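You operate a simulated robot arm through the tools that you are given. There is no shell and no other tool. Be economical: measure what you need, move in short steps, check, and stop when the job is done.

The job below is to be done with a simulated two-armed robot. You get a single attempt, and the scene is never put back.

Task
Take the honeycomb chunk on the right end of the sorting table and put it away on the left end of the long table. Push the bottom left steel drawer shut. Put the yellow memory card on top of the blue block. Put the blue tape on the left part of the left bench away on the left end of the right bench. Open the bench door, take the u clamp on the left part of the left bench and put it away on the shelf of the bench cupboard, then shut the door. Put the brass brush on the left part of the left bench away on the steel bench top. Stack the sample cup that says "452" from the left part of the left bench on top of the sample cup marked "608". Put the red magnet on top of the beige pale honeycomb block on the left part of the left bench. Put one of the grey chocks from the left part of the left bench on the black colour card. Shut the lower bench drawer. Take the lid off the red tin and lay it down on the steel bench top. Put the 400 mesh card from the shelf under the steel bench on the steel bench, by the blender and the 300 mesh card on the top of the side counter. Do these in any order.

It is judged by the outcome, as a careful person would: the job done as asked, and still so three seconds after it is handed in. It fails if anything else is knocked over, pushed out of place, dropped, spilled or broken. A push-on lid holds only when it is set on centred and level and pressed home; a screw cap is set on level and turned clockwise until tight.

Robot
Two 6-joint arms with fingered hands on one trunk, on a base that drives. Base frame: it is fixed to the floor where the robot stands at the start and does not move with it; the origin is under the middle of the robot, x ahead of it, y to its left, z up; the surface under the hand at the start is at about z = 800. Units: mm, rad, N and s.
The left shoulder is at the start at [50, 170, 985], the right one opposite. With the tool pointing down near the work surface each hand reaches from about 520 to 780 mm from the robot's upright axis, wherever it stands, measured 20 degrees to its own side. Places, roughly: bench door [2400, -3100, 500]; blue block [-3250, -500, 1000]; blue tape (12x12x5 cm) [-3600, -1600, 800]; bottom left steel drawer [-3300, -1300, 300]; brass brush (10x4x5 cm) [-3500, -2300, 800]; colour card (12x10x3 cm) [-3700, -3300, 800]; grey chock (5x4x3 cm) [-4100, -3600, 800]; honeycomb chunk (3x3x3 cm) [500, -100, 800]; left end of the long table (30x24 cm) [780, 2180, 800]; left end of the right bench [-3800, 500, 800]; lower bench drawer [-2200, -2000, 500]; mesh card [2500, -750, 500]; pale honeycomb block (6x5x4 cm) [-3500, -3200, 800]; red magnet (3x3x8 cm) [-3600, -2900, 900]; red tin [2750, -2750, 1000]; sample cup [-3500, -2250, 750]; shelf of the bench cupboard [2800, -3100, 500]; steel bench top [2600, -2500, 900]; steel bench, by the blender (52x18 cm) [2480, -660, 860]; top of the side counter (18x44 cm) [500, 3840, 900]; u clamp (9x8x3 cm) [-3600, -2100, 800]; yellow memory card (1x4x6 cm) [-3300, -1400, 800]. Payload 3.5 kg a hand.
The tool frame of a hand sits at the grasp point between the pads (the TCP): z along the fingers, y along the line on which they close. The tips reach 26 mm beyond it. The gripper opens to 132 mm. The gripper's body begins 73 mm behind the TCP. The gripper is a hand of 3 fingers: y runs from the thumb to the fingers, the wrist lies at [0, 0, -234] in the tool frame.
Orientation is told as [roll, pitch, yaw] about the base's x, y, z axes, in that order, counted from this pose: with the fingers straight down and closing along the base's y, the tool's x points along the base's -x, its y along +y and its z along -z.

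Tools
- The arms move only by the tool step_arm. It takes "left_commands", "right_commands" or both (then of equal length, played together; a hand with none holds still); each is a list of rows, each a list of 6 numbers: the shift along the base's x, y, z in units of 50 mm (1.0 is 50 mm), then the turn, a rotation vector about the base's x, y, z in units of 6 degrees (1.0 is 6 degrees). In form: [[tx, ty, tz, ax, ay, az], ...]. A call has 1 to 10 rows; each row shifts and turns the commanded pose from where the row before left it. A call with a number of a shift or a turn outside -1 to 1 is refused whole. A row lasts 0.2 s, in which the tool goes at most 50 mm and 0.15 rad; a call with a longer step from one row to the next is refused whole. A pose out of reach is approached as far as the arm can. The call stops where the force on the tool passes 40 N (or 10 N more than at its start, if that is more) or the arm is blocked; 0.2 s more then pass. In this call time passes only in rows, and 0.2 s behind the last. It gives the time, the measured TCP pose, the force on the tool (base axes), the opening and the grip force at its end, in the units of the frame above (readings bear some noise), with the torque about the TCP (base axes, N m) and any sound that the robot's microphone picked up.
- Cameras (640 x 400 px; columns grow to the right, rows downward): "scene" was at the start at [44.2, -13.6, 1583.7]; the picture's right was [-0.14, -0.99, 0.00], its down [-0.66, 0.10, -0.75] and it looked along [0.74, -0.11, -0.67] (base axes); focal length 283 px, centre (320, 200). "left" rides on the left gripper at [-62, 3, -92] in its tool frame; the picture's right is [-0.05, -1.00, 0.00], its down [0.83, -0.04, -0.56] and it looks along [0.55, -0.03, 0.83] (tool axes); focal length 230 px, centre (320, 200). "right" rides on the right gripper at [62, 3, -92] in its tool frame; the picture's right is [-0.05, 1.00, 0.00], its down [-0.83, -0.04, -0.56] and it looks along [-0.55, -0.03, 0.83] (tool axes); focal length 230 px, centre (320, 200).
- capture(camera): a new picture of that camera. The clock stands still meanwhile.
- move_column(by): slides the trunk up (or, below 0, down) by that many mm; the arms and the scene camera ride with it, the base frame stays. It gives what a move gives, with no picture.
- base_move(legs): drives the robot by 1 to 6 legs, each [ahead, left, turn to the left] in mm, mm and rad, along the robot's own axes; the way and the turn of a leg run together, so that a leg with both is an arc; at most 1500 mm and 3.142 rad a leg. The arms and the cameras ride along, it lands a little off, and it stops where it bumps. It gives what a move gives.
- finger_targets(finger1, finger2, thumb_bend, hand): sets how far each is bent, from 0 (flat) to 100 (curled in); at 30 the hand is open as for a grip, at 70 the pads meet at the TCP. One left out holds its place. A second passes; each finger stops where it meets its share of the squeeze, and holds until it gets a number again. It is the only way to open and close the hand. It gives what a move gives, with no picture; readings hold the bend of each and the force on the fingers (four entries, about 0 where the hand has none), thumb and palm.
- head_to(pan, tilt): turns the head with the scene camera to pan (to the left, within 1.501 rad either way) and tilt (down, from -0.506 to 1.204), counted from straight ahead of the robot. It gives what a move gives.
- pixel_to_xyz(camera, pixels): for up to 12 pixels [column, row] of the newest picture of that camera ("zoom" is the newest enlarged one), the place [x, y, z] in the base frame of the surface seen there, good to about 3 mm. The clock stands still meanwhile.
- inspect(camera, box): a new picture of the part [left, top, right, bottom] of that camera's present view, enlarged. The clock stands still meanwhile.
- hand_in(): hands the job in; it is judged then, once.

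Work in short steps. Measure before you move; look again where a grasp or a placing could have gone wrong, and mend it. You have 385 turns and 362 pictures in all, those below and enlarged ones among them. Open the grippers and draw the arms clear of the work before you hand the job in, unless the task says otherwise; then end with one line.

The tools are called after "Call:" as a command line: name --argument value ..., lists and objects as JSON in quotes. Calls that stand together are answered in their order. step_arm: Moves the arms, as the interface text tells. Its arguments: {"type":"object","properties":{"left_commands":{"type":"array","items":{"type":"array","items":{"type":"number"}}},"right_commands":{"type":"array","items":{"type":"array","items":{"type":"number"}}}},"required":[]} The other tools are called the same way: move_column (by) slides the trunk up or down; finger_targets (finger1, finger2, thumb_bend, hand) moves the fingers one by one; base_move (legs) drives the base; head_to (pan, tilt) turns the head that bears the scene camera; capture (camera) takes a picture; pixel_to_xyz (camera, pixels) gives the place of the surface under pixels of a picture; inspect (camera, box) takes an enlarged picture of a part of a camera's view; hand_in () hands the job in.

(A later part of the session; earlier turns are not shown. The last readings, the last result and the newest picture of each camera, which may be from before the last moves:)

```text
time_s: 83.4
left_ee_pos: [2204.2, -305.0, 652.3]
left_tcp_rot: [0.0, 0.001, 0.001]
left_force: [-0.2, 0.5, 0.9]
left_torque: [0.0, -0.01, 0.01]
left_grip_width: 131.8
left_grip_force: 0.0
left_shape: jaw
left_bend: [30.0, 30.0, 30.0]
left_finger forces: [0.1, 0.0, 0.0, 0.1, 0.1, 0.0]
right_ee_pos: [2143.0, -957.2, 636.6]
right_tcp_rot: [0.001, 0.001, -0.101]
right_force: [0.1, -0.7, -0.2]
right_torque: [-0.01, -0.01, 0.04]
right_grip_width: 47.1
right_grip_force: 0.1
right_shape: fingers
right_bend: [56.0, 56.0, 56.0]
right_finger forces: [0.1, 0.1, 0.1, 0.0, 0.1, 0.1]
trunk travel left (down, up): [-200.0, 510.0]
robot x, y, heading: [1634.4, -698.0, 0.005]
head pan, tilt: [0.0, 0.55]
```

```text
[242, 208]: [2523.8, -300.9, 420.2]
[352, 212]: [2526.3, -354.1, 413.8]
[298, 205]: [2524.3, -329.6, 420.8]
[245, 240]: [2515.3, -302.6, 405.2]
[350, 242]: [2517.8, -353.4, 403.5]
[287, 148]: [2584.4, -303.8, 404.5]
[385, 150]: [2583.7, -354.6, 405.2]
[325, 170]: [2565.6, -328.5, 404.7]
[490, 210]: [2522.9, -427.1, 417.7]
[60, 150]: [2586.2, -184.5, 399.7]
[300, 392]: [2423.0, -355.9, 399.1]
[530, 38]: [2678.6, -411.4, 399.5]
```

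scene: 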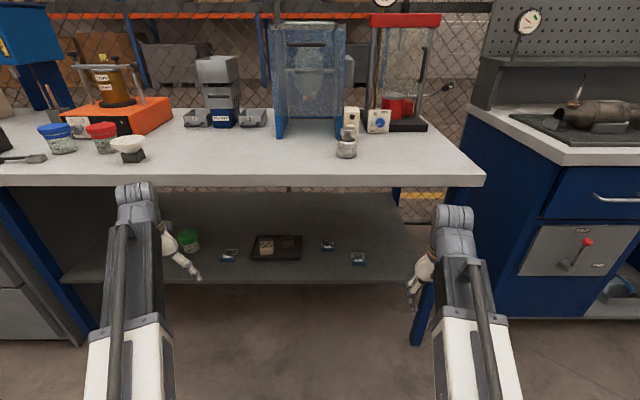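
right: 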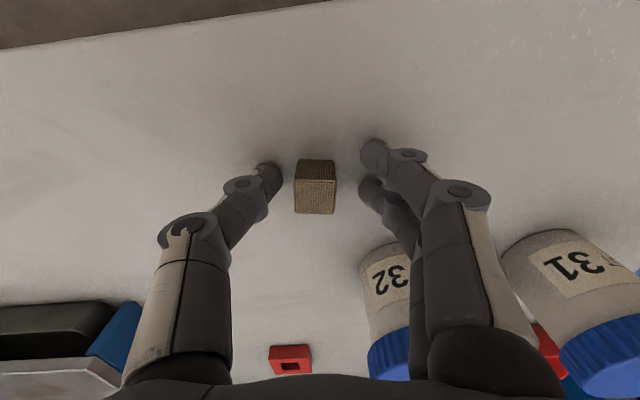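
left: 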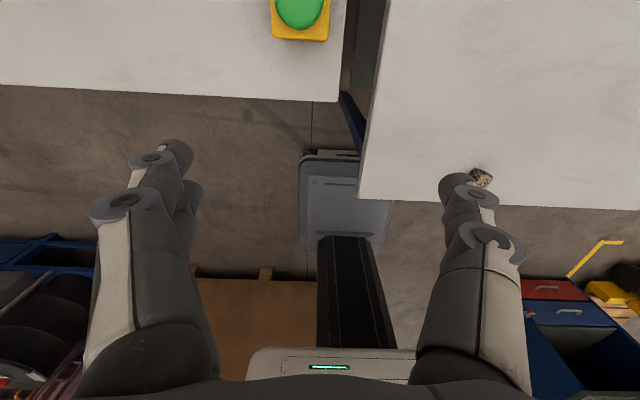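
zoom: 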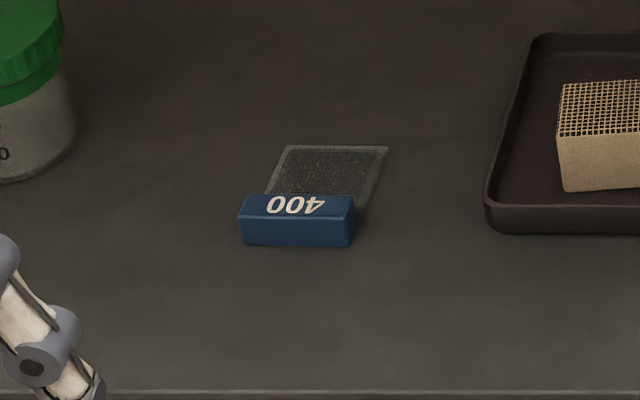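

Card 400: handle bar x≈2516–2533, y -303…-354, top z 420, shelf z 400. I reposition the base, set the left hand's opening to ~85 mm, and tilt the left tool 30° forward.

Call:
base_move --legs '[[85, 140, 0]]'

Call:
finger_targets --hand "left" --finger1 45 --finger2 45 --thumb_bend 45

Call:
step_arm --left_commands '[[0, -0.6, -0.6, 0, -1, 0], [0, -0.6, -0.6, 0, -1, 0], [0, -0.6, -0.6, 0, -1, 0], [0, -0.6, -0.6, 0, -1, 0], [0, -0.6, -0.6, 0, -1, 0]]'

```text
time_s: 84.8
left_ee_pos: [2288.4, -166.6, 652.8]
left_tcp_rot: [-0.001, -0.001, 0.005]
left_force: [0.3, 0.4, 0.3]
left_torque: [0.0, 0.03, 0.03]
left_grip_width: 131.9
left_grip_force: 0.0
left_shape: jaw
left_bend: [30.0, 30.0, 30.0]
left_finger forces: [0.1, 0.2, 0.0, 0.1, 0.1, 0.0]
right_ee_pos: [2229.1, -820.9, 635.5]
right_tcp_rot: [0.001, 0.0, -0.099]
right_force: [0.0, -0.7, -0.2]
right_torque: [-0.01, -0.01, 0.04]
right_grip_width: 47.6
right_grip_force: 0.1
right_shape: fingers
right_bend: [56.0, 56.0, 56.0]
right_finger forces: [0.0, 0.1, 0.0, 0.0, 0.0, 0.0]
trunk travel left (down, up): [-200.0, 510.0]
robot x, y, heading: [1716.4, -562.5, 0.01]
head pan, tilt: [0.0, 0.55]
```

```text
time_s: 85.8
left_ee_pos: [2289.4, -167.2, 651.8]
left_tcp_rot: [-0.001, 0.002, 0.006]
left_force: [0.5, -0.4, 0.0]
left_torque: [0.02, 0.03, -0.02]
left_grip_width: 85.2
left_grip_force: 0.0
left_shape: fingers
left_bend: [45.0, 45.0, 45.0]
left_finger forces: [0.0, 0.1, 0.0, 0.1, 0.0, 0.0]
right_ee_pos: [2228.6, -820.0, 636.7]
right_tcp_rot: [-0.001, -0.001, -0.1]
right_force: [0.3, -0.1, 0.3]
right_torque: [0.0, -0.01, 0.01]
right_grip_width: 47.4
right_grip_force: 0.1
right_shape: fingers
right_bend: [56.0, 56.0, 56.0]
right_finger forces: [0.1, 0.0, 0.0, 0.0, 0.0, 0.1]
trunk travel left (down, up): [-200.0, 510.0]
robot x, y, heading: [1722.2, -557.9, 0.003]
head pan, tilt: [0.0, 0.55]
```

```text
time_s: 87.0
left_ee_pos: [2301.7, -313.8, 502.4]
left_tcp_rot: [-0.004, -0.524, 0.007]
left_force: [-0.1, -0.8, 0.5]
left_torque: [0.01, 0.02, -0.03]
left_grip_width: 85.1
left_grip_force: 0.1
left_shape: fingers
left_bend: [45.0, 45.0, 45.0]
left_finger forces: [0.1, 0.0, 0.1, 0.1, 0.0, 0.1]
left hand out of reach, approached as far as the arm can: row 5
right_ee_pos: [2228.6, -819.7, 636.0]
right_tcp_rot: [0.001, 0.001, -0.1]
right_force: [0.2, -0.1, -0.4]
right_torque: [0.0, -0.01, 0.0]
right_grip_width: 47.3
right_grip_force: 0.0
right_shape: fingers
right_bend: [56.0, 56.0, 56.0]
right_finger forces: [0.0, 0.1, 0.0, 0.0, 0.0, 0.0]
trunk travel left (down, up): [-200.0, 510.0]
robot x, y, heading: [1723.8, -562.5, 0.007]
head pan, tilt: [0.0, 0.55]
```

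Call:
step_arm --left_commands '[[1, 0, 0, 0, 0, 0], [1, -0.05, 0, 0, 0, 0], [1, -0.05, 0, 0, 0, 0], [0.9, 0, 0, 0, 0, 0]]'

Call:
capture --camera "left"

```text
time_s: 88.0
left_ee_pos: [2497.7, -319.5, 503.2]
left_tcp_rot: [-0.002, -0.523, 0.005]
left_force: [0.3, 0.2, -0.1]
left_torque: [-0.02, -0.03, -0.01]
left_grip_width: 85.1
left_grip_force: 0.0
left_shape: fingers
left_bend: [45.0, 45.0, 45.0]
left_finger forces: [0.0, 0.1, 0.1, 0.1, 0.0, 0.0]
right_ee_pos: [2229.2, -819.5, 636.1]
right_tcp_rot: [0.0, 0.0, -0.1]
right_force: [-0.3, -0.4, -0.2]
right_torque: [0.04, -0.03, 0.0]
right_grip_width: 47.3
right_grip_force: 0.1
right_shape: fingers
right_bend: [56.0, 56.0, 56.0]
right_finger forces: [0.0, 0.0, 0.0, 0.1, 0.1, 0.0]
trunk travel left (down, up): [-200.0, 510.0]
robot x, y, heading: [1718.5, -563.0, 0.003]
head pan, tilt: [0.0, 0.55]
```

```text
337 pictures are left
```

left: 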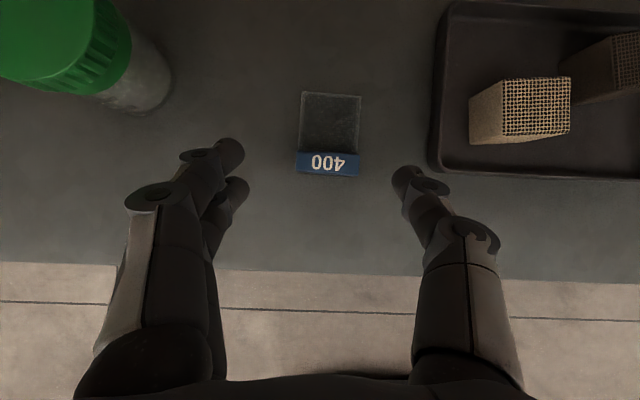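

Call:
pixel_to_xyz --camera "left" --pixels '[[328, 160], [298, 158], [358, 160], [328, 172], [330, 100]]'

```text
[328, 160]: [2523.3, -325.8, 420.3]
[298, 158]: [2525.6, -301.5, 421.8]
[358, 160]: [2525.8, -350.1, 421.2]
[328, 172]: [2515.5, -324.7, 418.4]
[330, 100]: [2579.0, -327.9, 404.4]
```

Bar confirmed at (2525,-326). I lower to z≈430.

Call:
step_arm --left_commands '[[0.15, -0.07, -0.75, 0, 0, 0], [0.15, -0.06, -0.71, 0, 0, 0]]'

Call:
finger_targets --hand "left" --finger1 72 --finger2 72 --thumb_bend 72

Call:
capture --camera "left"

```text
time_s: 88.6
left_ee_pos: [2510.5, -325.9, 435.2]
left_tcp_rot: [0.0, -0.53, 0.003]
left_force: [-5.1, -2.9, 24.2]
left_torque: [1.19, 0.13, 0.28]
left_grip_width: 85.2
left_grip_force: 11.6
left_shape: fingers
left_bend: [45.0, 47.0, 45.0]
left_finger forces: [0.0, 23.5, 0.1, 0.1, 0.1, 0.0]
right_ee_pos: [2228.2, -819.9, 637.6]
right_tcp_rot: [0.0, -0.002, -0.099]
right_force: [-0.5, -0.9, 0.2]
right_torque: [0.01, 0.02, -0.01]
right_grip_width: 47.2
right_grip_force: 0.1
right_shape: fingers
right_bend: [56.0, 56.0, 56.0]
right_finger forces: [0.0, 0.1, 0.1, 0.0, 0.0, 0.1]
trunk travel left (down, up): [-200.0, 510.0]
robot x, y, heading: [1715.6, -560.1, 0.009]
head pan, tilt: [0.0, 0.55]
```

```text
time_s: 89.6
left_ee_pos: [2510.1, -324.1, 433.2]
left_tcp_rot: [-0.002, -0.528, 0.005]
left_force: [2.8, 10.1, 29.1]
left_torque: [1.47, -0.19, -0.08]
left_grip_width: 50.1
left_grip_force: 28.0
left_shape: fingers
left_bend: [52.0, 70.0, 65.0]
left_finger forces: [15.6, 25.6, 0.0, 0.1, 14.7, 0.1]
right_ee_pos: [2227.8, -820.4, 636.9]
right_tcp_rot: [0.0, -0.002, -0.1]
right_force: [0.3, -0.2, -0.7]
right_torque: [-0.02, -0.02, 0.03]
right_grip_width: 47.1
right_grip_force: 0.2
right_shape: fingers
right_bend: [56.0, 56.0, 56.0]
right_finger forces: [0.0, 0.0, 0.0, 0.0, 0.0, 0.0]
trunk travel left (down, up): [-200.0, 510.0]
robot x, y, heading: [1715.4, -560.3, 0.006]
head pan, tilt: [0.0, 0.55]
```

```text
336 pictures are left
```

left: 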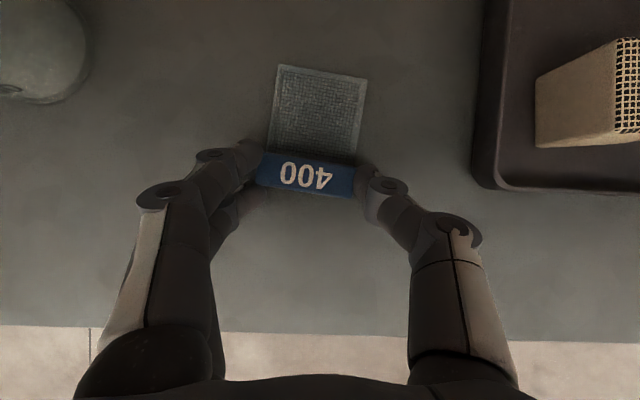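

Finger 2 touched the shelf, but finger 1 and thumb grip the bar ends. I lift a little and check whether it's held well.

Call:
step_arm --left_commands '[[0, 0, 0.3, 0, 0, 0], [0, 0, 0.5, 0, 0, 0]]'

Call:
capture --camera "left"

```text
time_s: 90.2
left_ee_pos: [2511.7, -327.1, 468.0]
left_tcp_rot: [-0.004, -0.52, 0.007]
left_force: [0.0, 0.8, -0.7]
left_torque: [0.0, 0.06, -0.01]
left_grip_width: 50.2
left_grip_force: 22.7
left_shape: fingers
left_bend: [53.0, 64.0, 64.0]
left_finger forces: [11.4, 12.5, 0.0, 0.0, 20.9, 0.0]
right_ee_pos: [2228.7, -819.6, 635.1]
right_tcp_rot: [0.001, 0.0, -0.099]
right_force: [-0.2, 0.3, 0.6]
right_torque: [-0.02, -0.02, -0.01]
right_grip_width: 47.4
right_grip_force: 0.0
right_shape: fingers
right_bend: [56.0, 56.0, 56.0]
right_finger forces: [0.0, 0.0, 0.0, 0.0, 0.0, 0.0]
trunk travel left (down, up): [-200.0, 510.0]
robot x, y, heading: [1719.7, -560.9, 0.004]
head pan, tilt: [0.0, 0.55]
```

```text
335 pictures are left
```

left: 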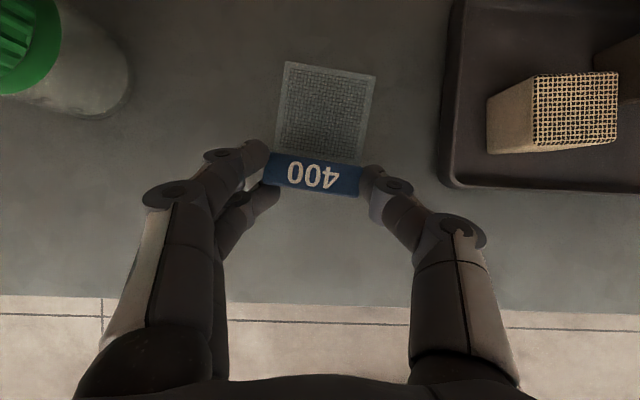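

Held, slightly yawed. I back the base 110 mm and draw the arm back 100 mm to clear the bench front.

Call:
step_arm --left_commands '[[-0.8, 0, 0.2, 0, 0, 0]]'

Call:
base_move --legs '[[-110, 0, 0]]'

Call:
step_arm --left_commands '[[-0.8, 0, 0, 0, 0.8, 0], [-0.8, 0, 0, 0, 0.8, 0], [-0.8, 0, 0, 0, 0.8, 0]]'

Call:
capture --camera "scene"

```text
time_s: 90.6
left_ee_pos: [2470.7, -326.8, 478.8]
left_tcp_rot: [-0.003, -0.525, 0.006]
left_force: [0.1, 0.0, -0.1]
left_torque: [0.0, 0.01, -0.02]
left_grip_width: 50.2
left_grip_force: 21.9
left_shape: fingers
left_bend: [53.0, 64.0, 64.0]
left_finger forces: [11.4, 12.5, 0.1, 0.0, 20.9, 0.1]
right_ee_pos: [2229.3, -820.4, 635.5]
right_tcp_rot: [0.0, -0.001, -0.1]
right_force: [0.8, 0.2, -0.8]
right_torque: [-0.04, 0.02, 0.0]
right_grip_width: 47.5
right_grip_force: 0.1
right_shape: fingers
right_bend: [56.0, 56.0, 56.0]
right_finger forces: [0.0, 0.1, 0.0, 0.0, 0.1, 0.1]
trunk travel left (down, up): [-200.0, 510.0]
robot x, y, heading: [1718.3, -560.8, 0.003]
head pan, tilt: [0.0, 0.55]
```

```text
time_s: 91.8
left_ee_pos: [2358.8, -325.5, 478.6]
left_tcp_rot: [-0.002, -0.524, 0.006]
left_force: [0.1, 0.4, -0.2]
left_torque: [0.05, 0.05, 0.02]
left_grip_width: 50.0
left_grip_force: 22.6
left_shape: fingers
left_bend: [53.0, 64.0, 64.0]
left_finger forces: [11.4, 12.7, 0.0, 0.0, 21.0, 0.1]
right_ee_pos: [2118.4, -821.2, 635.2]
right_tcp_rot: [-0.001, 0.001, -0.1]
right_force: [1.0, 0.0, -0.1]
right_torque: [0.01, 0.0, -0.02]
right_grip_width: 47.1
right_grip_force: 0.0
right_shape: fingers
right_bend: [56.0, 56.0, 56.0]
right_finger forces: [0.1, 0.0, 0.0, 0.0, 0.1, 0.0]
trunk travel left (down, up): [-200.0, 510.0]
robot x, y, heading: [1608.2, -564.4, 0.006]
head pan, tilt: [0.0, 0.55]
```

```text
time_s: 92.6
left_ee_pos: [2238.0, -329.6, 479.8]
left_tcp_rot: [-0.003, -0.271, 0.007]
left_force: [0.0, -0.4, -1.7]
left_torque: [0.0, 0.02, -0.03]
left_grip_width: 50.0
left_grip_force: 23.0
left_shape: fingers
left_bend: [53.0, 64.0, 64.0]
left_finger forces: [11.4, 13.6, 0.0, 0.0, 20.8, 0.0]
right_ee_pos: [2116.7, -820.5, 636.1]
right_tcp_rot: [0.0, 0.0, -0.099]
right_force: [-1.2, 0.1, -0.7]
right_torque: [0.01, -0.02, 0.03]
right_grip_width: 47.0
right_grip_force: 0.0
right_shape: fingers
right_bend: [56.0, 56.0, 56.0]
right_finger forces: [0.0, 0.0, 0.1, 0.0, 0.1, 0.0]
trunk travel left (down, up): [-200.0, 510.0]
robot x, y, heading: [1605.6, -564.2, 0.006]
head pan, tilt: [0.0, 0.55]
```

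```text
334 pictures are left
```

scene: 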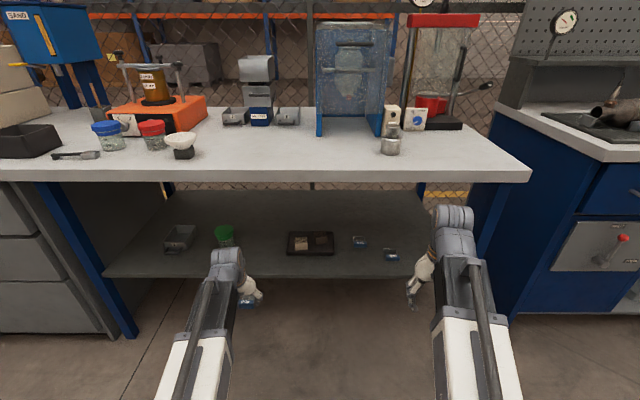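

I raise the trunk and left hand, then move the base so the left hand stands over the free spot by the blender (~(2460,-560)).

Call:
move_column --by 400

Call:
step_arm --left_commands '[[0, 0, 1, 0, 0, 0], [0, 0, 1, 0, 0, 0], [0, 0, 0.4, 0, 0, 0]]'

Call:
base_move --legs '[[194, -120, 0]]'

Call:
capture --camera "left"

Call:
capture --camera "scene"

```text
time_s: 96.5
left_ee_pos: [2238.0, -329.3, 880.9]
left_tcp_rot: [-0.003, -0.271, 0.008]
left_force: [-0.2, 0.0, -0.1]
left_torque: [-0.01, 0.03, 0.0]
left_grip_width: 50.5
left_grip_force: 23.6
left_shape: fingers
left_bend: [53.0, 64.0, 64.0]
left_finger forces: [11.4, 13.5, 0.1, 0.1, 20.8, 0.0]
right_ee_pos: [2117.3, -820.5, 1035.8]
right_tcp_rot: [-0.001, -0.002, -0.098]
right_force: [-0.5, 1.3, -0.2]
right_torque: [0.03, 0.0, 0.0]
right_grip_width: 47.2
right_grip_force: 0.0
right_shape: fingers
right_bend: [56.0, 56.0, 56.0]
right_finger forces: [0.0, 0.0, 0.0, 0.0, 0.0, 0.1]
trunk travel left (down, up): [-600.0, 110.0]
robot x, y, heading: [1607.1, -562.2, 0.01]
head pan, tilt: [0.0, 0.55]
```

```text
time_s: 97.2
left_ee_pos: [2239.1, -328.8, 1000.4]
left_tcp_rot: [-0.002, -0.271, 0.008]
left_force: [0.1, -0.2, 0.3]
left_torque: [-0.01, -0.02, 0.03]
left_grip_width: 50.4
left_grip_force: 23.1
left_shape: fingers
left_bend: [53.0, 63.0, 64.0]
left_finger forces: [11.4, 13.7, 0.1, 0.0, 20.9, 0.0]
right_ee_pos: [2117.4, -820.5, 1035.9]
right_tcp_rot: [0.0, -0.002, -0.1]
right_force: [0.8, 0.4, 0.2]
right_torque: [0.02, 0.01, 0.0]
right_grip_width: 47.2
right_grip_force: 0.1
right_shape: fingers
right_bend: [56.0, 56.0, 56.0]
right_finger forces: [0.1, 0.1, 0.0, 0.0, 0.0, 0.0]
trunk travel left (down, up): [-600.0, 110.0]
robot x, y, heading: [1604.0, -561.7, 0.004]
head pan, tilt: [0.0, 0.55]
```

```text
time_s: 99.0
left_ee_pos: [2435.6, -449.4, 999.2]
left_tcp_rot: [-0.001, -0.273, 0.007]
left_force: [-0.1, 0.1, 0.2]
left_torque: [-0.01, -0.04, -0.01]
left_grip_width: 50.4
left_grip_force: 22.7
left_shape: fingers
left_bend: [53.0, 63.0, 64.0]
left_finger forces: [11.5, 13.8, 0.0, 0.0, 20.9, 0.0]
right_ee_pos: [2311.9, -940.4, 1035.7]
right_tcp_rot: [-0.001, 0.0, -0.101]
right_force: [0.6, -1.7, 0.7]
right_torque: [-0.01, 0.04, -0.01]
right_grip_width: 47.3
right_grip_force: 0.0
right_shape: fingers
right_bend: [56.0, 56.0, 56.0]
right_finger forces: [0.0, 0.0, 0.1, 0.0, 0.0, 0.1]
trunk travel left (down, up): [-600.0, 110.0]
robot x, y, heading: [1798.3, -681.2, 0.008]
head pan, tilt: [0.0, 0.55]
```

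```text
333 pictures are left
```

left: 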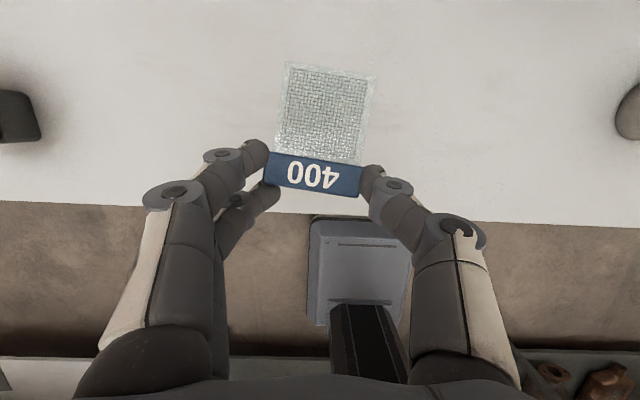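

```text
332 pictures are left
```

scene: 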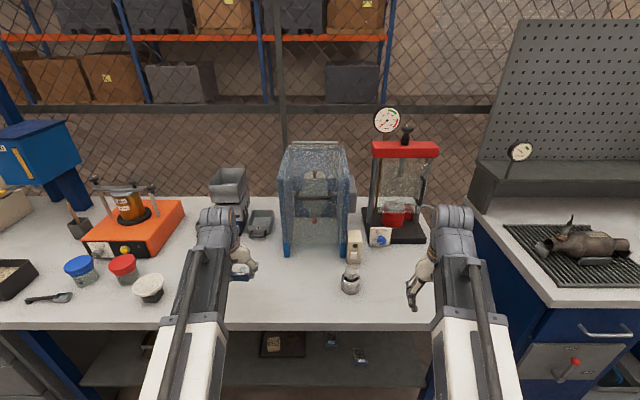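

Call:
pixel_to_xyz --camera "scene" --pixels '[[286, 255], [348, 290], [240, 277], [320, 322], [150, 300], [310, 280], [262, 236]]'

Call:
step_arm --left_commands '[[0.1, -0.75, -0.3, 0, -0.8, 0], [0.1, -0.75, -0.3, 0, -0.8, 0], [0, -0.7, -0.6, 0, -0.8, 0], [0, 0, -0.5, 0, 0, 0]]'

Call:
capture --camera "left"

```text
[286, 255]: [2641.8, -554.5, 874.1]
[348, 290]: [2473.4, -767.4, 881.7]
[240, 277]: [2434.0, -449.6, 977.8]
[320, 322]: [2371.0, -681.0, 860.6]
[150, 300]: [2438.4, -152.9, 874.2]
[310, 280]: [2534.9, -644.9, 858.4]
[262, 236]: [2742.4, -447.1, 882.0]
```

```text
time_s: 100.0
left_ee_pos: [2445.8, -557.7, 912.9]
left_tcp_rot: [-0.002, -0.525, 0.007]
left_force: [-0.2, -0.2, -1.0]
left_torque: [-0.01, 0.02, 0.02]
left_grip_width: 50.2
left_grip_force: 22.6
left_shape: fingers
left_bend: [53.0, 63.0, 64.0]
left_finger forces: [11.4, 13.3, 0.1, 0.1, 20.8, 0.1]
right_ee_pos: [2311.3, -939.6, 1034.9]
right_tcp_rot: [0.0, 0.0, -0.101]
right_force: [-0.8, 0.0, -0.3]
right_torque: [0.03, 0.0, -0.02]
right_grip_width: 47.3
right_grip_force: 0.1
right_shape: fingers
right_bend: [56.0, 56.0, 56.0]
right_finger forces: [0.0, 0.0, 0.1, 0.0, 0.0, 0.0]
trunk travel left (down, up): [-600.0, 110.0]
robot x, y, heading: [1804.7, -683.5, 0.007]
head pan, tilt: [0.0, 0.55]
```

```text
331 pictures are left
```

left: 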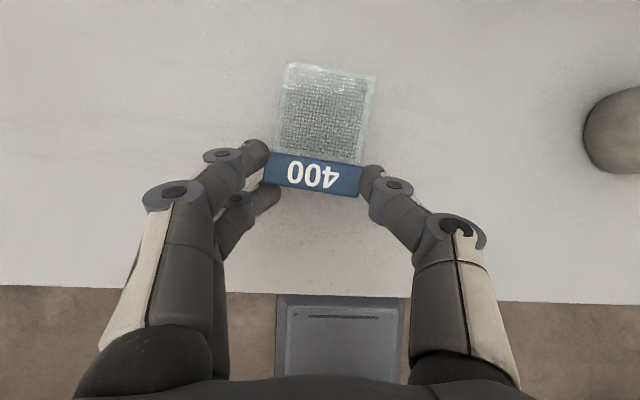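

Clear spot below. I lower in small steps until contact (~z 895).

Call:
step_arm --left_commands '[[0, 0, -0.2, 0, 0, 0], [0, 0, -0.16, 0, 0, 0]]'

Call:
inspect --camera "scene" --box '[230, 240, 310, 320]'

```text
time_s: 100.6
left_ee_pos: [2444.8, -558.2, 898.1]
left_tcp_rot: [0.001, -0.523, 0.007]
left_force: [0.0, 0.4, 0.3]
left_torque: [0.0, 0.03, 0.0]
left_grip_width: 50.6
left_grip_force: 22.9
left_shape: fingers
left_bend: [53.0, 63.0, 64.0]
left_finger forces: [11.3, 13.1, 0.0, 0.0, 20.8, 0.0]
right_ee_pos: [2311.7, -939.0, 1035.9]
right_tcp_rot: [0.001, 0.0, -0.101]
right_force: [0.1, 0.2, 0.2]
right_torque: [0.0, -0.01, 0.01]
right_grip_width: 47.2
right_grip_force: 0.1
right_shape: fingers
right_bend: [56.0, 56.0, 56.0]
right_finger forces: [0.0, 0.1, 0.1, 0.0, 0.0, 0.1]
trunk travel left (down, up): [-600.0, 110.0]
robot x, y, heading: [1802.0, -679.7, -0.0]
head pan, tilt: [0.0, 0.55]
```

```text
5.00 times, centred on (270, 280) of scene
```

zoom: 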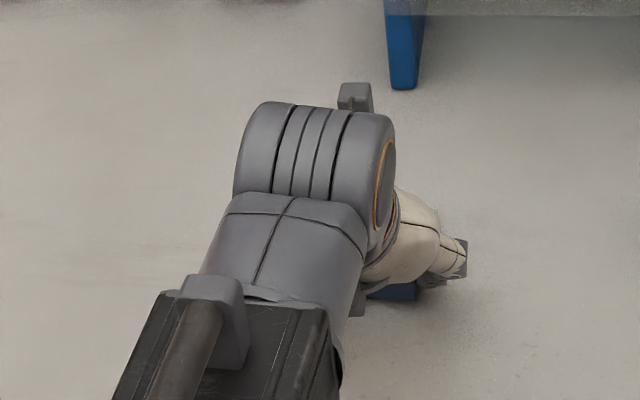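

Call:
step_arm --left_commands '[[0, 0, -0.08, 0, 0, 0], [0, 0, -0.06, 0, 0, 0]]'

```text
time_s: 101.2
left_ee_pos: [2445.6, -558.5, 894.0]
left_tcp_rot: [0.0, -0.532, 0.004]
left_force: [0.4, 3.2, 30.5]
left_torque: [1.0, -0.07, 0.0]
left_grip_width: 50.2
left_grip_force: 34.7
left_shape: fingers
left_bend: [54.0, 67.0, 63.0]
left_finger forces: [11.2, 35.9, 0.0, 0.1, 21.7, 0.0]
right_ee_pos: [2310.7, -939.8, 1037.1]
right_tcp_rot: [0.002, -0.001, -0.1]
right_force: [0.2, -0.2, 0.5]
right_torque: [0.01, 0.01, 0.04]
right_grip_width: 47.2
right_grip_force: 0.1
right_shape: fingers
right_bend: [56.0, 56.0, 56.0]
right_finger forces: [0.1, 0.0, 0.0, 0.0, 0.0, 0.0]
trunk travel left (down, up): [-600.0, 110.0]
robot x, y, heading: [1798.1, -684.3, 0.009]
head pan, tilt: [0.0, 0.55]
```

Finger 2 touches the bench (30 N), so the bar is only a few mm up. I open gently and lift.

Call:
finger_targets --hand "left" --finger1 45 --finger2 45 --thumb_bend 45

Call:
step_arm --left_commands '[[0, 0, 0.4, 0, 0, 0], [0, 0, 1, 0, 0, 0], [0, 0, 1, 0, 0, 0]]'

Call:
capture --camera "left"

```text
time_s: 102.2
left_ee_pos: [2446.3, -557.7, 892.6]
left_tcp_rot: [-0.002, -0.532, 0.004]
left_force: [9.4, -1.3, 36.3]
left_torque: [1.12, -0.38, -0.27]
left_grip_width: 84.2
left_grip_force: 18.5
left_shape: fingers
left_bend: [45.0, 71.0, 45.0]
left_finger forces: [0.0, 36.3, 0.1, 0.0, 0.0, 0.0]
right_ee_pos: [2311.4, -940.6, 1036.1]
right_tcp_rot: [0.001, -0.003, -0.1]
right_force: [0.1, 0.7, 0.1]
right_torque: [0.04, 0.0, -0.01]
right_grip_width: 47.0
right_grip_force: 0.1
right_shape: fingers
right_bend: [56.0, 56.0, 56.0]
right_finger forces: [0.0, 0.0, 0.0, 0.1, 0.0, 0.0]
trunk travel left (down, up): [-600.0, 110.0]
robot x, y, heading: [1800.6, -682.3, 0.003]
head pan, tilt: [0.0, 0.55]
```

```text
time_s: 103.0
left_ee_pos: [2442.6, -557.3, 1011.2]
left_tcp_rot: [-0.003, -0.521, 0.005]
left_force: [-0.4, 0.6, 0.4]
left_torque: [0.0, -0.04, 0.03]
left_grip_width: 84.3
left_grip_force: 0.0
left_shape: fingers
left_bend: [45.0, 45.0, 45.0]
left_finger forces: [0.0, 0.0, 0.0, 0.0, 0.0, 0.0]
right_ee_pos: [2312.4, -938.6, 1036.3]
right_tcp_rot: [0.0, -0.002, -0.102]
right_force: [0.6, 0.8, 0.8]
right_torque: [0.03, 0.03, -0.02]
right_grip_width: 47.0
right_grip_force: 0.0
right_shape: fingers
right_bend: [56.0, 56.0, 56.0]
right_finger forces: [0.1, 0.0, 0.0, 0.0, 0.0, 0.1]
trunk travel left (down, up): [-600.0, 110.0]
robot x, y, heading: [1801.9, -681.6, 0.013]
head pan, tilt: [0.0, 0.55]
```

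```text
329 pictures are left
```

left: 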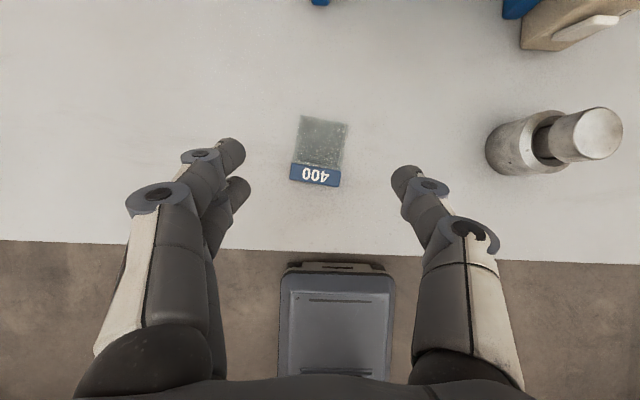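

400 is laid by the blender. Now the 300 card with the right hand: back the base, straighten/retract the left hand, lower the trunk.

Call:
base_move --legs '[[-165, 150, 0]]'

Call:
step_arm --left_commands '[[-0.3, 0.2, 0, 0, 1, 0], [-0.3, 0.2, 0, 0, 1, 0], [-0.4, 0.2, 0, 0, 1, 0], [-0.4, 0.2, 0, 0, 1, 0], [-0.4, 0.2, 0, 0, 1, 0]]' --right_commands '[[0.2, 0.3, 0, 0, 0, 0.5], [0.2, 0.3, 0, 0, -0.5, 0.5], [0.2, 0.3, 0, 0, -0.5, 0], [0.2, 0, 0, 0, -0.75, 0], [0.2, 0, 0, 0, -0.75, 0]]'

Call:
move_column --by -400

Call:
finger_targets --hand "right" --finger1 45 --finger2 45 --thumb_bend 45

```text
time_s: 104.7
left_ee_pos: [2278.5, -406.7, 1012.4]
left_tcp_rot: [-0.004, -0.523, 0.008]
left_force: [-0.3, -0.1, 0.2]
left_torque: [-0.03, -0.04, -0.03]
left_grip_width: 84.1
left_grip_force: 0.0
left_shape: fingers
left_bend: [45.0, 45.0, 45.0]
left_finger forces: [0.0, 0.0, 0.0, 0.0, 0.1, 0.0]
right_ee_pos: [2147.6, -788.9, 1036.5]
right_tcp_rot: [0.0, 0.0, -0.098]
right_force: [0.1, -0.4, 0.7]
right_torque: [-0.01, 0.07, 0.0]
right_grip_width: 47.1
right_grip_force: 0.1
right_shape: fingers
right_bend: [56.0, 56.0, 56.0]
right_finger forces: [0.0, 0.0, 0.0, 0.0, 0.0, 0.0]
trunk travel left (down, up): [-600.0, 110.0]
robot x, y, heading: [1636.3, -530.0, 0.005]
head pan, tilt: [0.0, 0.55]
```

```text
time_s: 105.9
left_ee_pos: [2187.8, -357.2, 1012.4]
left_tcp_rot: [0.0, 0.003, 0.005]
left_force: [0.0, -0.4, -0.4]
left_torque: [-0.01, -0.03, 0.01]
left_grip_width: 84.2
left_grip_force: 0.1
left_shape: fingers
left_bend: [45.0, 45.0, 45.0]
left_finger forces: [0.2, 0.0, 0.1, 0.0, 0.1, 0.1]
right_ee_pos: [2198.3, -744.9, 1035.5]
right_tcp_rot: [0.001, -0.264, 0.006]
right_force: [-0.3, 0.3, 0.8]
right_torque: [-0.01, -0.04, -0.02]
right_grip_width: 47.3
right_grip_force: 0.1
right_shape: fingers
right_bend: [56.0, 56.0, 56.0]
right_finger forces: [0.0, 0.0, 0.0, 0.0, 0.2, 0.0]
trunk travel left (down, up): [-600.0, 110.0]
robot x, y, heading: [1637.3, -531.4, 0.007]
head pan, tilt: [0.0, 0.55]
```

```text
time_s: 109.7
left_ee_pos: [2189.2, -356.8, 612.3]
left_tcp_rot: [-0.001, 0.001, 0.005]
left_force: [0.3, -0.2, -0.8]
left_torque: [0.04, -0.01, 0.03]
left_grip_width: 84.4
left_grip_force: 0.1
left_shape: fingers
left_bend: [45.0, 45.0, 45.0]
left_finger forces: [0.0, 0.0, 0.0, 0.0, 0.0, 0.0]
right_ee_pos: [2198.3, -743.9, 636.4]
right_tcp_rot: [0.0, -0.261, 0.005]
right_force: [0.0, -0.6, -0.4]
right_torque: [0.0, 0.0, 0.01]
right_grip_width: 47.0
right_grip_force: 0.1
right_shape: fingers
right_bend: [56.0, 56.0, 56.0]
right_finger forces: [0.0, 0.1, 0.0, 0.0, 0.0, 0.0]
trunk travel left (down, up): [-200.0, 510.0]
robot x, y, heading: [1635.8, -530.0, 0.008]
head pan, tilt: [0.0, 0.55]
```

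```text
time_s: 110.7
left_ee_pos: [2188.2, -358.2, 612.3]
left_tcp_rot: [-0.001, 0.002, 0.006]
left_force: [0.3, 0.5, -0.3]
left_torque: [0.03, -0.01, 0.05]
left_grip_width: 84.2
left_grip_force: 0.1
left_shape: fingers
left_bend: [45.0, 45.0, 45.0]
left_finger forces: [0.0, 0.0, 0.0, 0.0, 0.0, 0.0]
right_ee_pos: [2197.5, -744.5, 635.1]
right_tcp_rot: [-0.001, -0.263, 0.005]
right_force: [-0.1, -0.5, 0.1]
right_torque: [0.02, -0.01, -0.02]
right_grip_width: 84.2
right_grip_force: 0.1
right_shape: fingers
right_bend: [45.0, 45.0, 45.0]
right_finger forces: [0.0, 0.1, 0.0, 0.1, 0.0, 0.1]
trunk travel left (down, up): [-200.0, 510.0]
robot x, y, heading: [1639.6, -528.3, 0.007]
head pan, tilt: [0.0, 0.55]
```

Call:
step_arm --right_commands '[[0.3, 0.1, -0.9, 0, 0, 0], [0.3, 0.1, -0.9, 0, 0, 0], [0.3, 0.1, -0.9, 0, 0, 0], [0.3, 0, -0.4, 0, 0, 0]]'

Call:
base_move --legs '[[190, 0, 0]]'

Call:
capture --camera "right"

```text
time_s: 111.7
left_ee_pos: [2189.0, -356.7, 612.3]
left_tcp_rot: [0.001, 0.0, 0.007]
left_force: [0.5, 0.2, 0.7]
left_torque: [-0.03, -0.01, 0.03]
left_grip_width: 84.2
left_grip_force: 0.0
left_shape: fingers
left_bend: [45.0, 45.0, 45.0]
left_finger forces: [0.0, 0.0, 0.1, 0.0, 0.1, 0.0]
right_ee_pos: [2259.5, -728.8, 481.9]
right_tcp_rot: [0.001, -0.262, 0.006]
right_force: [-0.8, -0.2, 0.5]
right_torque: [0.03, 0.02, 0.0]
right_grip_width: 84.0
right_grip_force: 0.0
right_shape: fingers
right_bend: [45.0, 45.0, 45.0]
right_finger forces: [0.0, 0.1, 0.0, 0.1, 0.0, 0.0]
trunk travel left (down, up): [-200.0, 510.0]
robot x, y, heading: [1637.8, -532.7, 0.007]
head pan, tilt: [0.0, 0.55]
```

```text
time_s: 113.2
left_ee_pos: [2335.7, -354.2, 612.3]
left_tcp_rot: [0.002, 0.001, 0.007]
left_force: [0.1, 0.3, -0.4]
left_torque: [0.0, 0.02, 0.0]
left_grip_width: 84.0
left_grip_force: 0.0
left_shape: fingers
left_bend: [45.0, 45.0, 45.0]
left_finger forces: [0.0, 0.0, 0.1, 0.0, 0.0, 0.1]
right_ee_pos: [2418.8, -724.2, 483.5]
right_tcp_rot: [0.0, -0.264, 0.007]
right_force: [0.4, -0.4, -0.5]
right_torque: [-0.02, 0.01, 0.0]
right_grip_width: 84.1
right_grip_force: 0.0
right_shape: fingers
right_bend: [45.0, 45.0, 45.0]
right_finger forces: [0.0, 0.0, 0.1, 0.0, 0.1, 0.1]
trunk travel left (down, up): [-200.0, 510.0]
robot x, y, heading: [1800.0, -532.1, 0.01]
head pan, tilt: [0.0, 0.55]
stopped in leg 1: the robot was blocked; the commanded pose is now the measured one
```

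```text
328 pictures are left
```

right: 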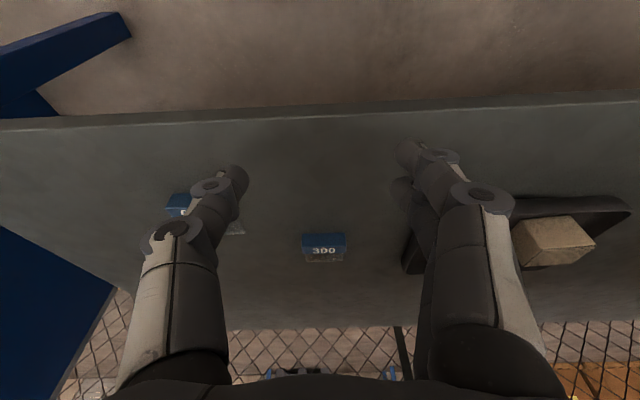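

Blocked: the left wrist (z≈846) probably met the bench edge. I back off 20 mm and lower the left hand.

Call:
base_move --legs '[[-25, 0, 0]]'

Call:
step_arm --left_commands '[[0, 0, -0.9, 0, 0, 0], [0, 0, -0.9, 0, 0, 0], [0, 0, -0.6, 0, 0, 0]]'

Call:
capture --camera "scene"

```text
time_s: 114.0
left_ee_pos: [2312.7, -355.6, 609.5]
left_tcp_rot: [0.003, 0.007, 0.009]
left_force: [-0.1, -1.2, 0.2]
left_torque: [0.0, -0.01, -0.02]
left_grip_width: 84.2
left_grip_force: 0.2
left_shape: fingers
left_bend: [45.0, 45.0, 45.0]
left_finger forces: [0.1, 0.1, 0.0, 0.1, 0.0, 0.0]
right_ee_pos: [2395.8, -726.7, 482.2]
right_tcp_rot: [0.001, -0.263, 0.008]
right_force: [1.0, 0.6, 0.6]
right_torque: [0.01, -0.01, -0.03]
right_grip_width: 84.4
right_grip_force: 0.1
right_shape: fingers
right_bend: [45.0, 45.0, 45.0]
right_finger forces: [0.1, 0.0, 0.1, 0.0, 0.0, 0.0]
trunk travel left (down, up): [-200.0, 510.0]
robot x, y, heading: [1771.3, -530.0, 0.009]
head pan, tilt: [0.0, 0.55]
```

```text
time_s: 114.8
left_ee_pos: [2311.8, -356.0, 489.6]
left_tcp_rot: [0.002, 0.01, 0.007]
left_force: [-0.4, 0.1, 0.1]
left_torque: [-0.01, 0.01, 0.01]
left_grip_width: 83.9
left_grip_force: 0.1
left_shape: fingers
left_bend: [45.0, 45.0, 45.0]
left_finger forces: [0.0, 0.0, 0.1, 0.0, 0.0, 0.0]
right_ee_pos: [2395.0, -726.5, 481.4]
right_tcp_rot: [-0.002, -0.261, 0.01]
right_force: [-0.4, 0.8, 0.3]
right_torque: [0.0, -0.02, 0.01]
right_grip_width: 84.2
right_grip_force: 0.1
right_shape: fingers
right_bend: [45.0, 45.0, 45.0]
right_finger forces: [0.0, 0.0, 0.0, 0.0, 0.1, 0.0]
trunk travel left (down, up): [-200.0, 510.0]
robot x, y, heading: [1771.5, -529.8, 0.009]
head pan, tilt: [0.0, 0.55]
```

```text
327 pictures are left
```

scene: 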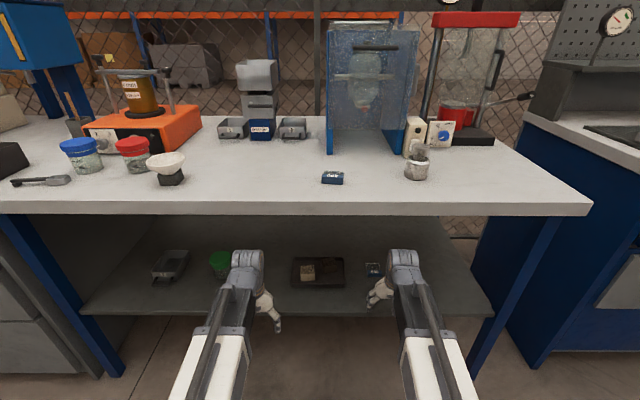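

Call:
base_move --legs '[[40, 0, 0]]'

Call:
step_arm --right_commands '[[0.95, -0.02, 0, 0, 0, 0], [0.95, -0.02, 0, 0, 0, 0], [0.9, 0, 0, 0, 0, 0]]'

Call:
capture --camera "right"

```text
time_s: 115.6
left_ee_pos: [2350.7, -353.9, 489.3]
left_tcp_rot: [0.0, 0.01, 0.006]
left_force: [0.8, 0.6, 0.3]
left_torque: [-0.04, 0.01, -0.01]
left_grip_width: 84.3
left_grip_force: 0.2
left_shape: fingers
left_bend: [45.0, 45.0, 45.0]
left_finger forces: [0.0, 0.0, 0.0, 0.0, 0.0, 0.1]
right_ee_pos: [2435.7, -724.2, 481.9]
right_tcp_rot: [0.002, -0.262, 0.009]
right_force: [0.0, 0.6, 0.2]
right_torque: [0.0, 0.0, 0.03]
right_grip_width: 84.1
right_grip_force: 0.1
right_shape: fingers
right_bend: [45.0, 45.0, 45.0]
right_finger forces: [0.0, 0.0, 0.0, 0.0, 0.0, 0.0]
trunk travel left (down, up): [-200.0, 510.0]
robot x, y, heading: [1812.5, -526.5, 0.011]
head pan, tilt: [0.0, 0.55]
```

```text
time_s: 116.4
left_ee_pos: [2351.9, -354.5, 488.5]
left_tcp_rot: [0.002, 0.007, 0.007]
left_force: [-0.3, 0.5, -0.3]
left_torque: [0.0, 0.0, -0.01]
left_grip_width: 84.0
left_grip_force: 0.1
left_shape: fingers
left_bend: [45.0, 45.0, 45.0]
left_finger forces: [0.0, 0.1, 0.1, 0.0, 0.1, 0.1]
right_ee_pos: [2575.8, -727.8, 481.2]
right_tcp_rot: [-0.001, -0.262, 0.009]
right_force: [-1.0, 0.3, -0.1]
right_torque: [0.02, -0.01, -0.02]
right_grip_width: 83.9
right_grip_force: 0.1
right_shape: fingers
right_bend: [45.0, 45.0, 45.0]
right_finger forces: [0.1, 0.0, 0.0, 0.1, 0.0, 0.0]
trunk travel left (down, up): [-200.0, 510.0]
robot x, y, heading: [1816.4, -532.8, 0.01]
head pan, tilt: [0.0, 0.55]
```

```text
326 pictures are left
```

right: 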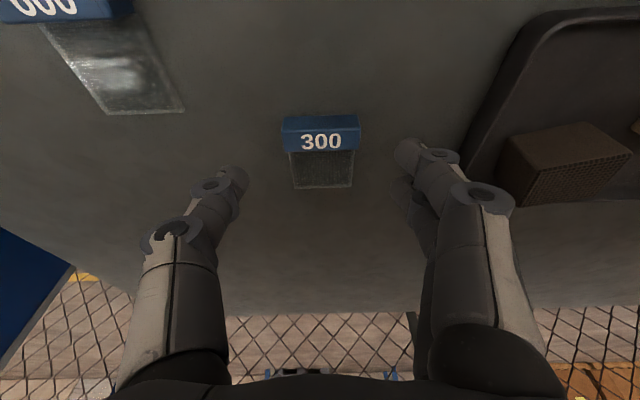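

Call:
pixel_to_xyz --camera "right" --pixels '[[320, 140], [286, 142], [356, 140], [320, 120]]'

```text
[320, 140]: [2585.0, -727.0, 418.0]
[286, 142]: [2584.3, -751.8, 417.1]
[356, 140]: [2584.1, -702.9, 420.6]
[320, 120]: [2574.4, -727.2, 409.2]
```

Call:
step_arm --right_commands '[[0, 0, -0.5, 0, 0, 0], [0.02, 0, -0.42, 0, 0, 0]]'

Call:
finger_targets --hand "right" --finger1 72 --finger2 72 --thumb_bend 72

Call:
capture --camera "right"

```text
time_s: 117.0
left_ee_pos: [2350.6, -354.5, 490.4]
left_tcp_rot: [0.003, 0.008, 0.006]
left_force: [0.0, 0.5, -1.0]
left_torque: [-0.02, 0.0, -0.02]
left_grip_width: 84.2
left_grip_force: 0.1
left_shape: fingers
left_bend: [45.0, 45.0, 45.0]
left_finger forces: [0.0, 0.0, 0.0, 0.1, 0.0, 0.0]
right_ee_pos: [2575.3, -729.3, 434.7]
right_tcp_rot: [0.001, -0.26, 0.008]
right_force: [0.2, 0.8, 0.2]
right_torque: [0.01, 0.02, 0.03]
right_grip_width: 84.0
right_grip_force: 0.0
right_shape: fingers
right_bend: [45.0, 45.0, 45.0]
right_finger forces: [0.1, 0.1, 0.0, 0.0, 0.1, 0.0]
trunk travel left (down, up): [-200.0, 510.0]
robot x, y, heading: [1812.8, -533.4, 0.014]
head pan, tilt: [0.0, 0.55]
```

```text
time_s: 118.0
left_ee_pos: [2351.7, -354.3, 490.6]
left_tcp_rot: [0.002, 0.008, 0.009]
left_force: [0.0, -0.6, 0.1]
left_torque: [-0.03, 0.01, -0.02]
left_grip_width: 83.8
left_grip_force: 0.0
left_shape: fingers
left_bend: [45.0, 45.0, 45.0]
left_finger forces: [0.0, 0.0, 0.0, 0.0, 0.0, 0.0]
right_ee_pos: [2575.7, -728.6, 435.4]
right_tcp_rot: [0.001, -0.261, 0.008]
right_force: [0.2, -0.5, 0.1]
right_torque: [0.03, -0.02, -0.03]
right_grip_width: 44.8
right_grip_force: 22.3
right_shape: fingers
right_bend: [59.0, 55.0, 61.0]
right_finger forces: [11.3, 11.7, 0.0, 0.1, 21.9, 0.0]
trunk travel left (down, up): [-200.0, 510.0]
robot x, y, heading: [1814.1, -529.6, 0.013]
head pan, tilt: [0.0, 0.55]
```

```text
325 pictures are left
```

right: 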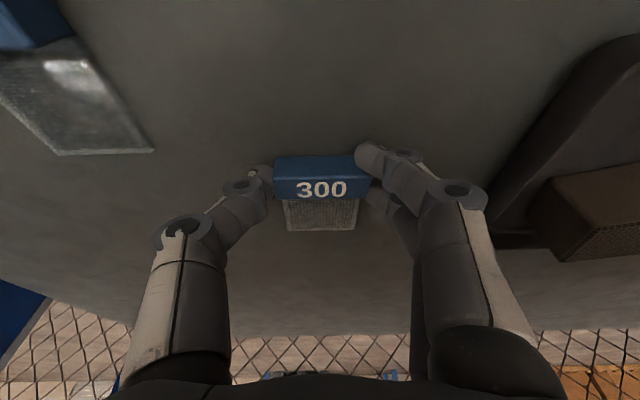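

Firm grip (22 N). I lift, withdraw the base, then pull the arm in and raise the trunk.

Call:
step_arm --right_commands '[[0, 0, 0.6, 0, 0, 0], [-0.6, 0, 0.4, 0, 0, 0], [-0.9, 0, 0, 0, 0, 0]]'

Call:
base_move --legs '[[-205, 0, 0]]'

Call:
step_arm --right_commands '[[-0.8, 0, 0, 0, 0.5, 0], [-0.8, 0, 0, 0, 0.5, 0]]'

Call:
move_column --by 400

Call:
capture --camera "right"

```text
time_s: 118.8
left_ee_pos: [2352.0, -354.3, 490.0]
left_tcp_rot: [0.0, 0.009, 0.008]
left_force: [0.0, 0.3, 0.4]
left_torque: [0.04, -0.03, 0.0]
left_grip_width: 83.9
left_grip_force: 0.0
left_shape: fingers
left_bend: [45.0, 45.0, 45.0]
left_finger forces: [0.0, 0.0, 0.1, 0.0, 0.0, 0.1]
right_ee_pos: [2502.3, -729.3, 483.6]
right_tcp_rot: [-0.001, -0.262, 0.009]
right_force: [0.4, 0.5, -0.1]
right_torque: [-0.05, 0.03, -0.02]
right_grip_width: 44.7
right_grip_force: 22.2
right_shape: fingers
right_bend: [59.0, 55.0, 61.0]
right_finger forces: [11.5, 11.7, 0.0, 0.0, 21.9, 0.0]
trunk travel left (down, up): [-200.0, 510.0]
robot x, y, heading: [1810.1, -530.4, 0.009]
head pan, tilt: [0.0, 0.55]
```

```text
time_s: 120.5
left_ee_pos: [2146.4, -356.8, 488.4]
left_tcp_rot: [0.002, 0.008, 0.005]
left_force: [0.0, 0.6, -1.1]
left_torque: [-0.01, 0.03, 0.03]
left_grip_width: 84.2
left_grip_force: 0.0
left_shape: fingers
left_bend: [45.0, 45.0, 45.0]
left_finger forces: [0.1, 0.0, 0.0, 0.1, 0.0, 0.1]
right_ee_pos: [2296.0, -731.0, 483.2]
right_tcp_rot: [0.0, -0.26, 0.006]
right_force: [0.4, 0.5, -0.5]
right_torque: [0.01, 0.01, -0.03]
right_grip_width: 44.8
right_grip_force: 22.5
right_shape: fingers
right_bend: [59.0, 55.0, 61.0]
right_finger forces: [11.5, 11.8, 0.0, 0.0, 21.9, 0.1]
trunk travel left (down, up): [-200.0, 510.0]
robot x, y, heading: [1606.0, -531.5, 0.008]
head pan, tilt: [0.0, 0.55]
```

```text
time_s: 121.1
left_ee_pos: [2146.5, -357.0, 489.9]
left_tcp_rot: [0.001, 0.008, 0.006]
left_force: [-0.7, 0.5, 0.4]
left_torque: [0.02, -0.01, 0.01]
left_grip_width: 84.0
left_grip_force: 0.1
left_shape: fingers
left_bend: [45.0, 45.0, 45.0]
left_finger forces: [0.0, 0.0, 0.0, 0.0, 0.0, 0.0]
right_ee_pos: [2215.4, -731.5, 482.8]
right_tcp_rot: [-0.001, -0.155, 0.007]
right_force: [0.2, 0.1, -0.6]
right_torque: [0.0, 0.04, -0.03]
right_grip_width: 44.7
right_grip_force: 22.6
right_shape: fingers
right_bend: [59.0, 55.0, 61.0]
right_finger forces: [11.8, 11.8, 0.1, 0.0, 22.0, 0.0]
trunk travel left (down, up): [-200.0, 510.0]
robot x, y, heading: [1608.3, -532.6, 0.007]
head pan, tilt: [0.0, 0.55]
```

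```text
time_s: 124.9
left_ee_pos: [2146.3, -357.2, 890.0]
left_tcp_rot: [0.001, 0.008, 0.007]
left_force: [1.1, -0.9, 0.7]
left_torque: [0.03, 0.0, 0.02]
left_grip_width: 84.1
left_grip_force: 0.1
left_shape: fingers
left_bend: [45.0, 45.0, 45.0]
left_finger forces: [0.0, 0.0, 0.1, 0.1, 0.0, 0.0]
right_ee_pos: [2217.0, -733.4, 882.5]
right_tcp_rot: [0.0, -0.158, 0.006]
right_force: [0.6, -0.2, 0.8]
right_torque: [-0.02, -0.01, -0.02]
right_grip_width: 44.7
right_grip_force: 22.2
right_shape: fingers
right_bend: [59.0, 55.0, 61.0]
right_finger forces: [11.8, 11.9, 0.0, 0.0, 21.9, 0.1]
trunk travel left (down, up): [-600.0, 110.0]
robot x, y, heading: [1605.5, -530.4, 0.01]
head pan, tilt: [0.0, 0.55]
```

```text
324 pictures are left
```

right: 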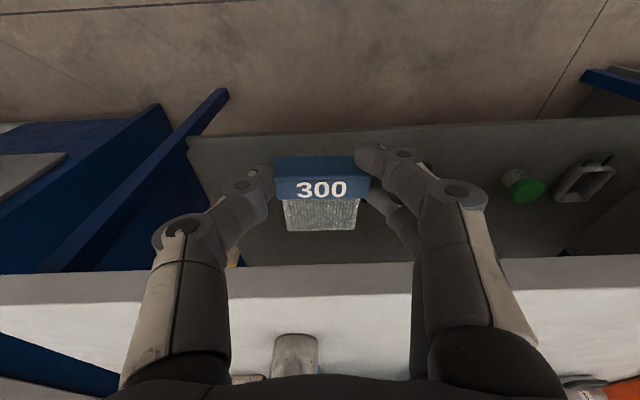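

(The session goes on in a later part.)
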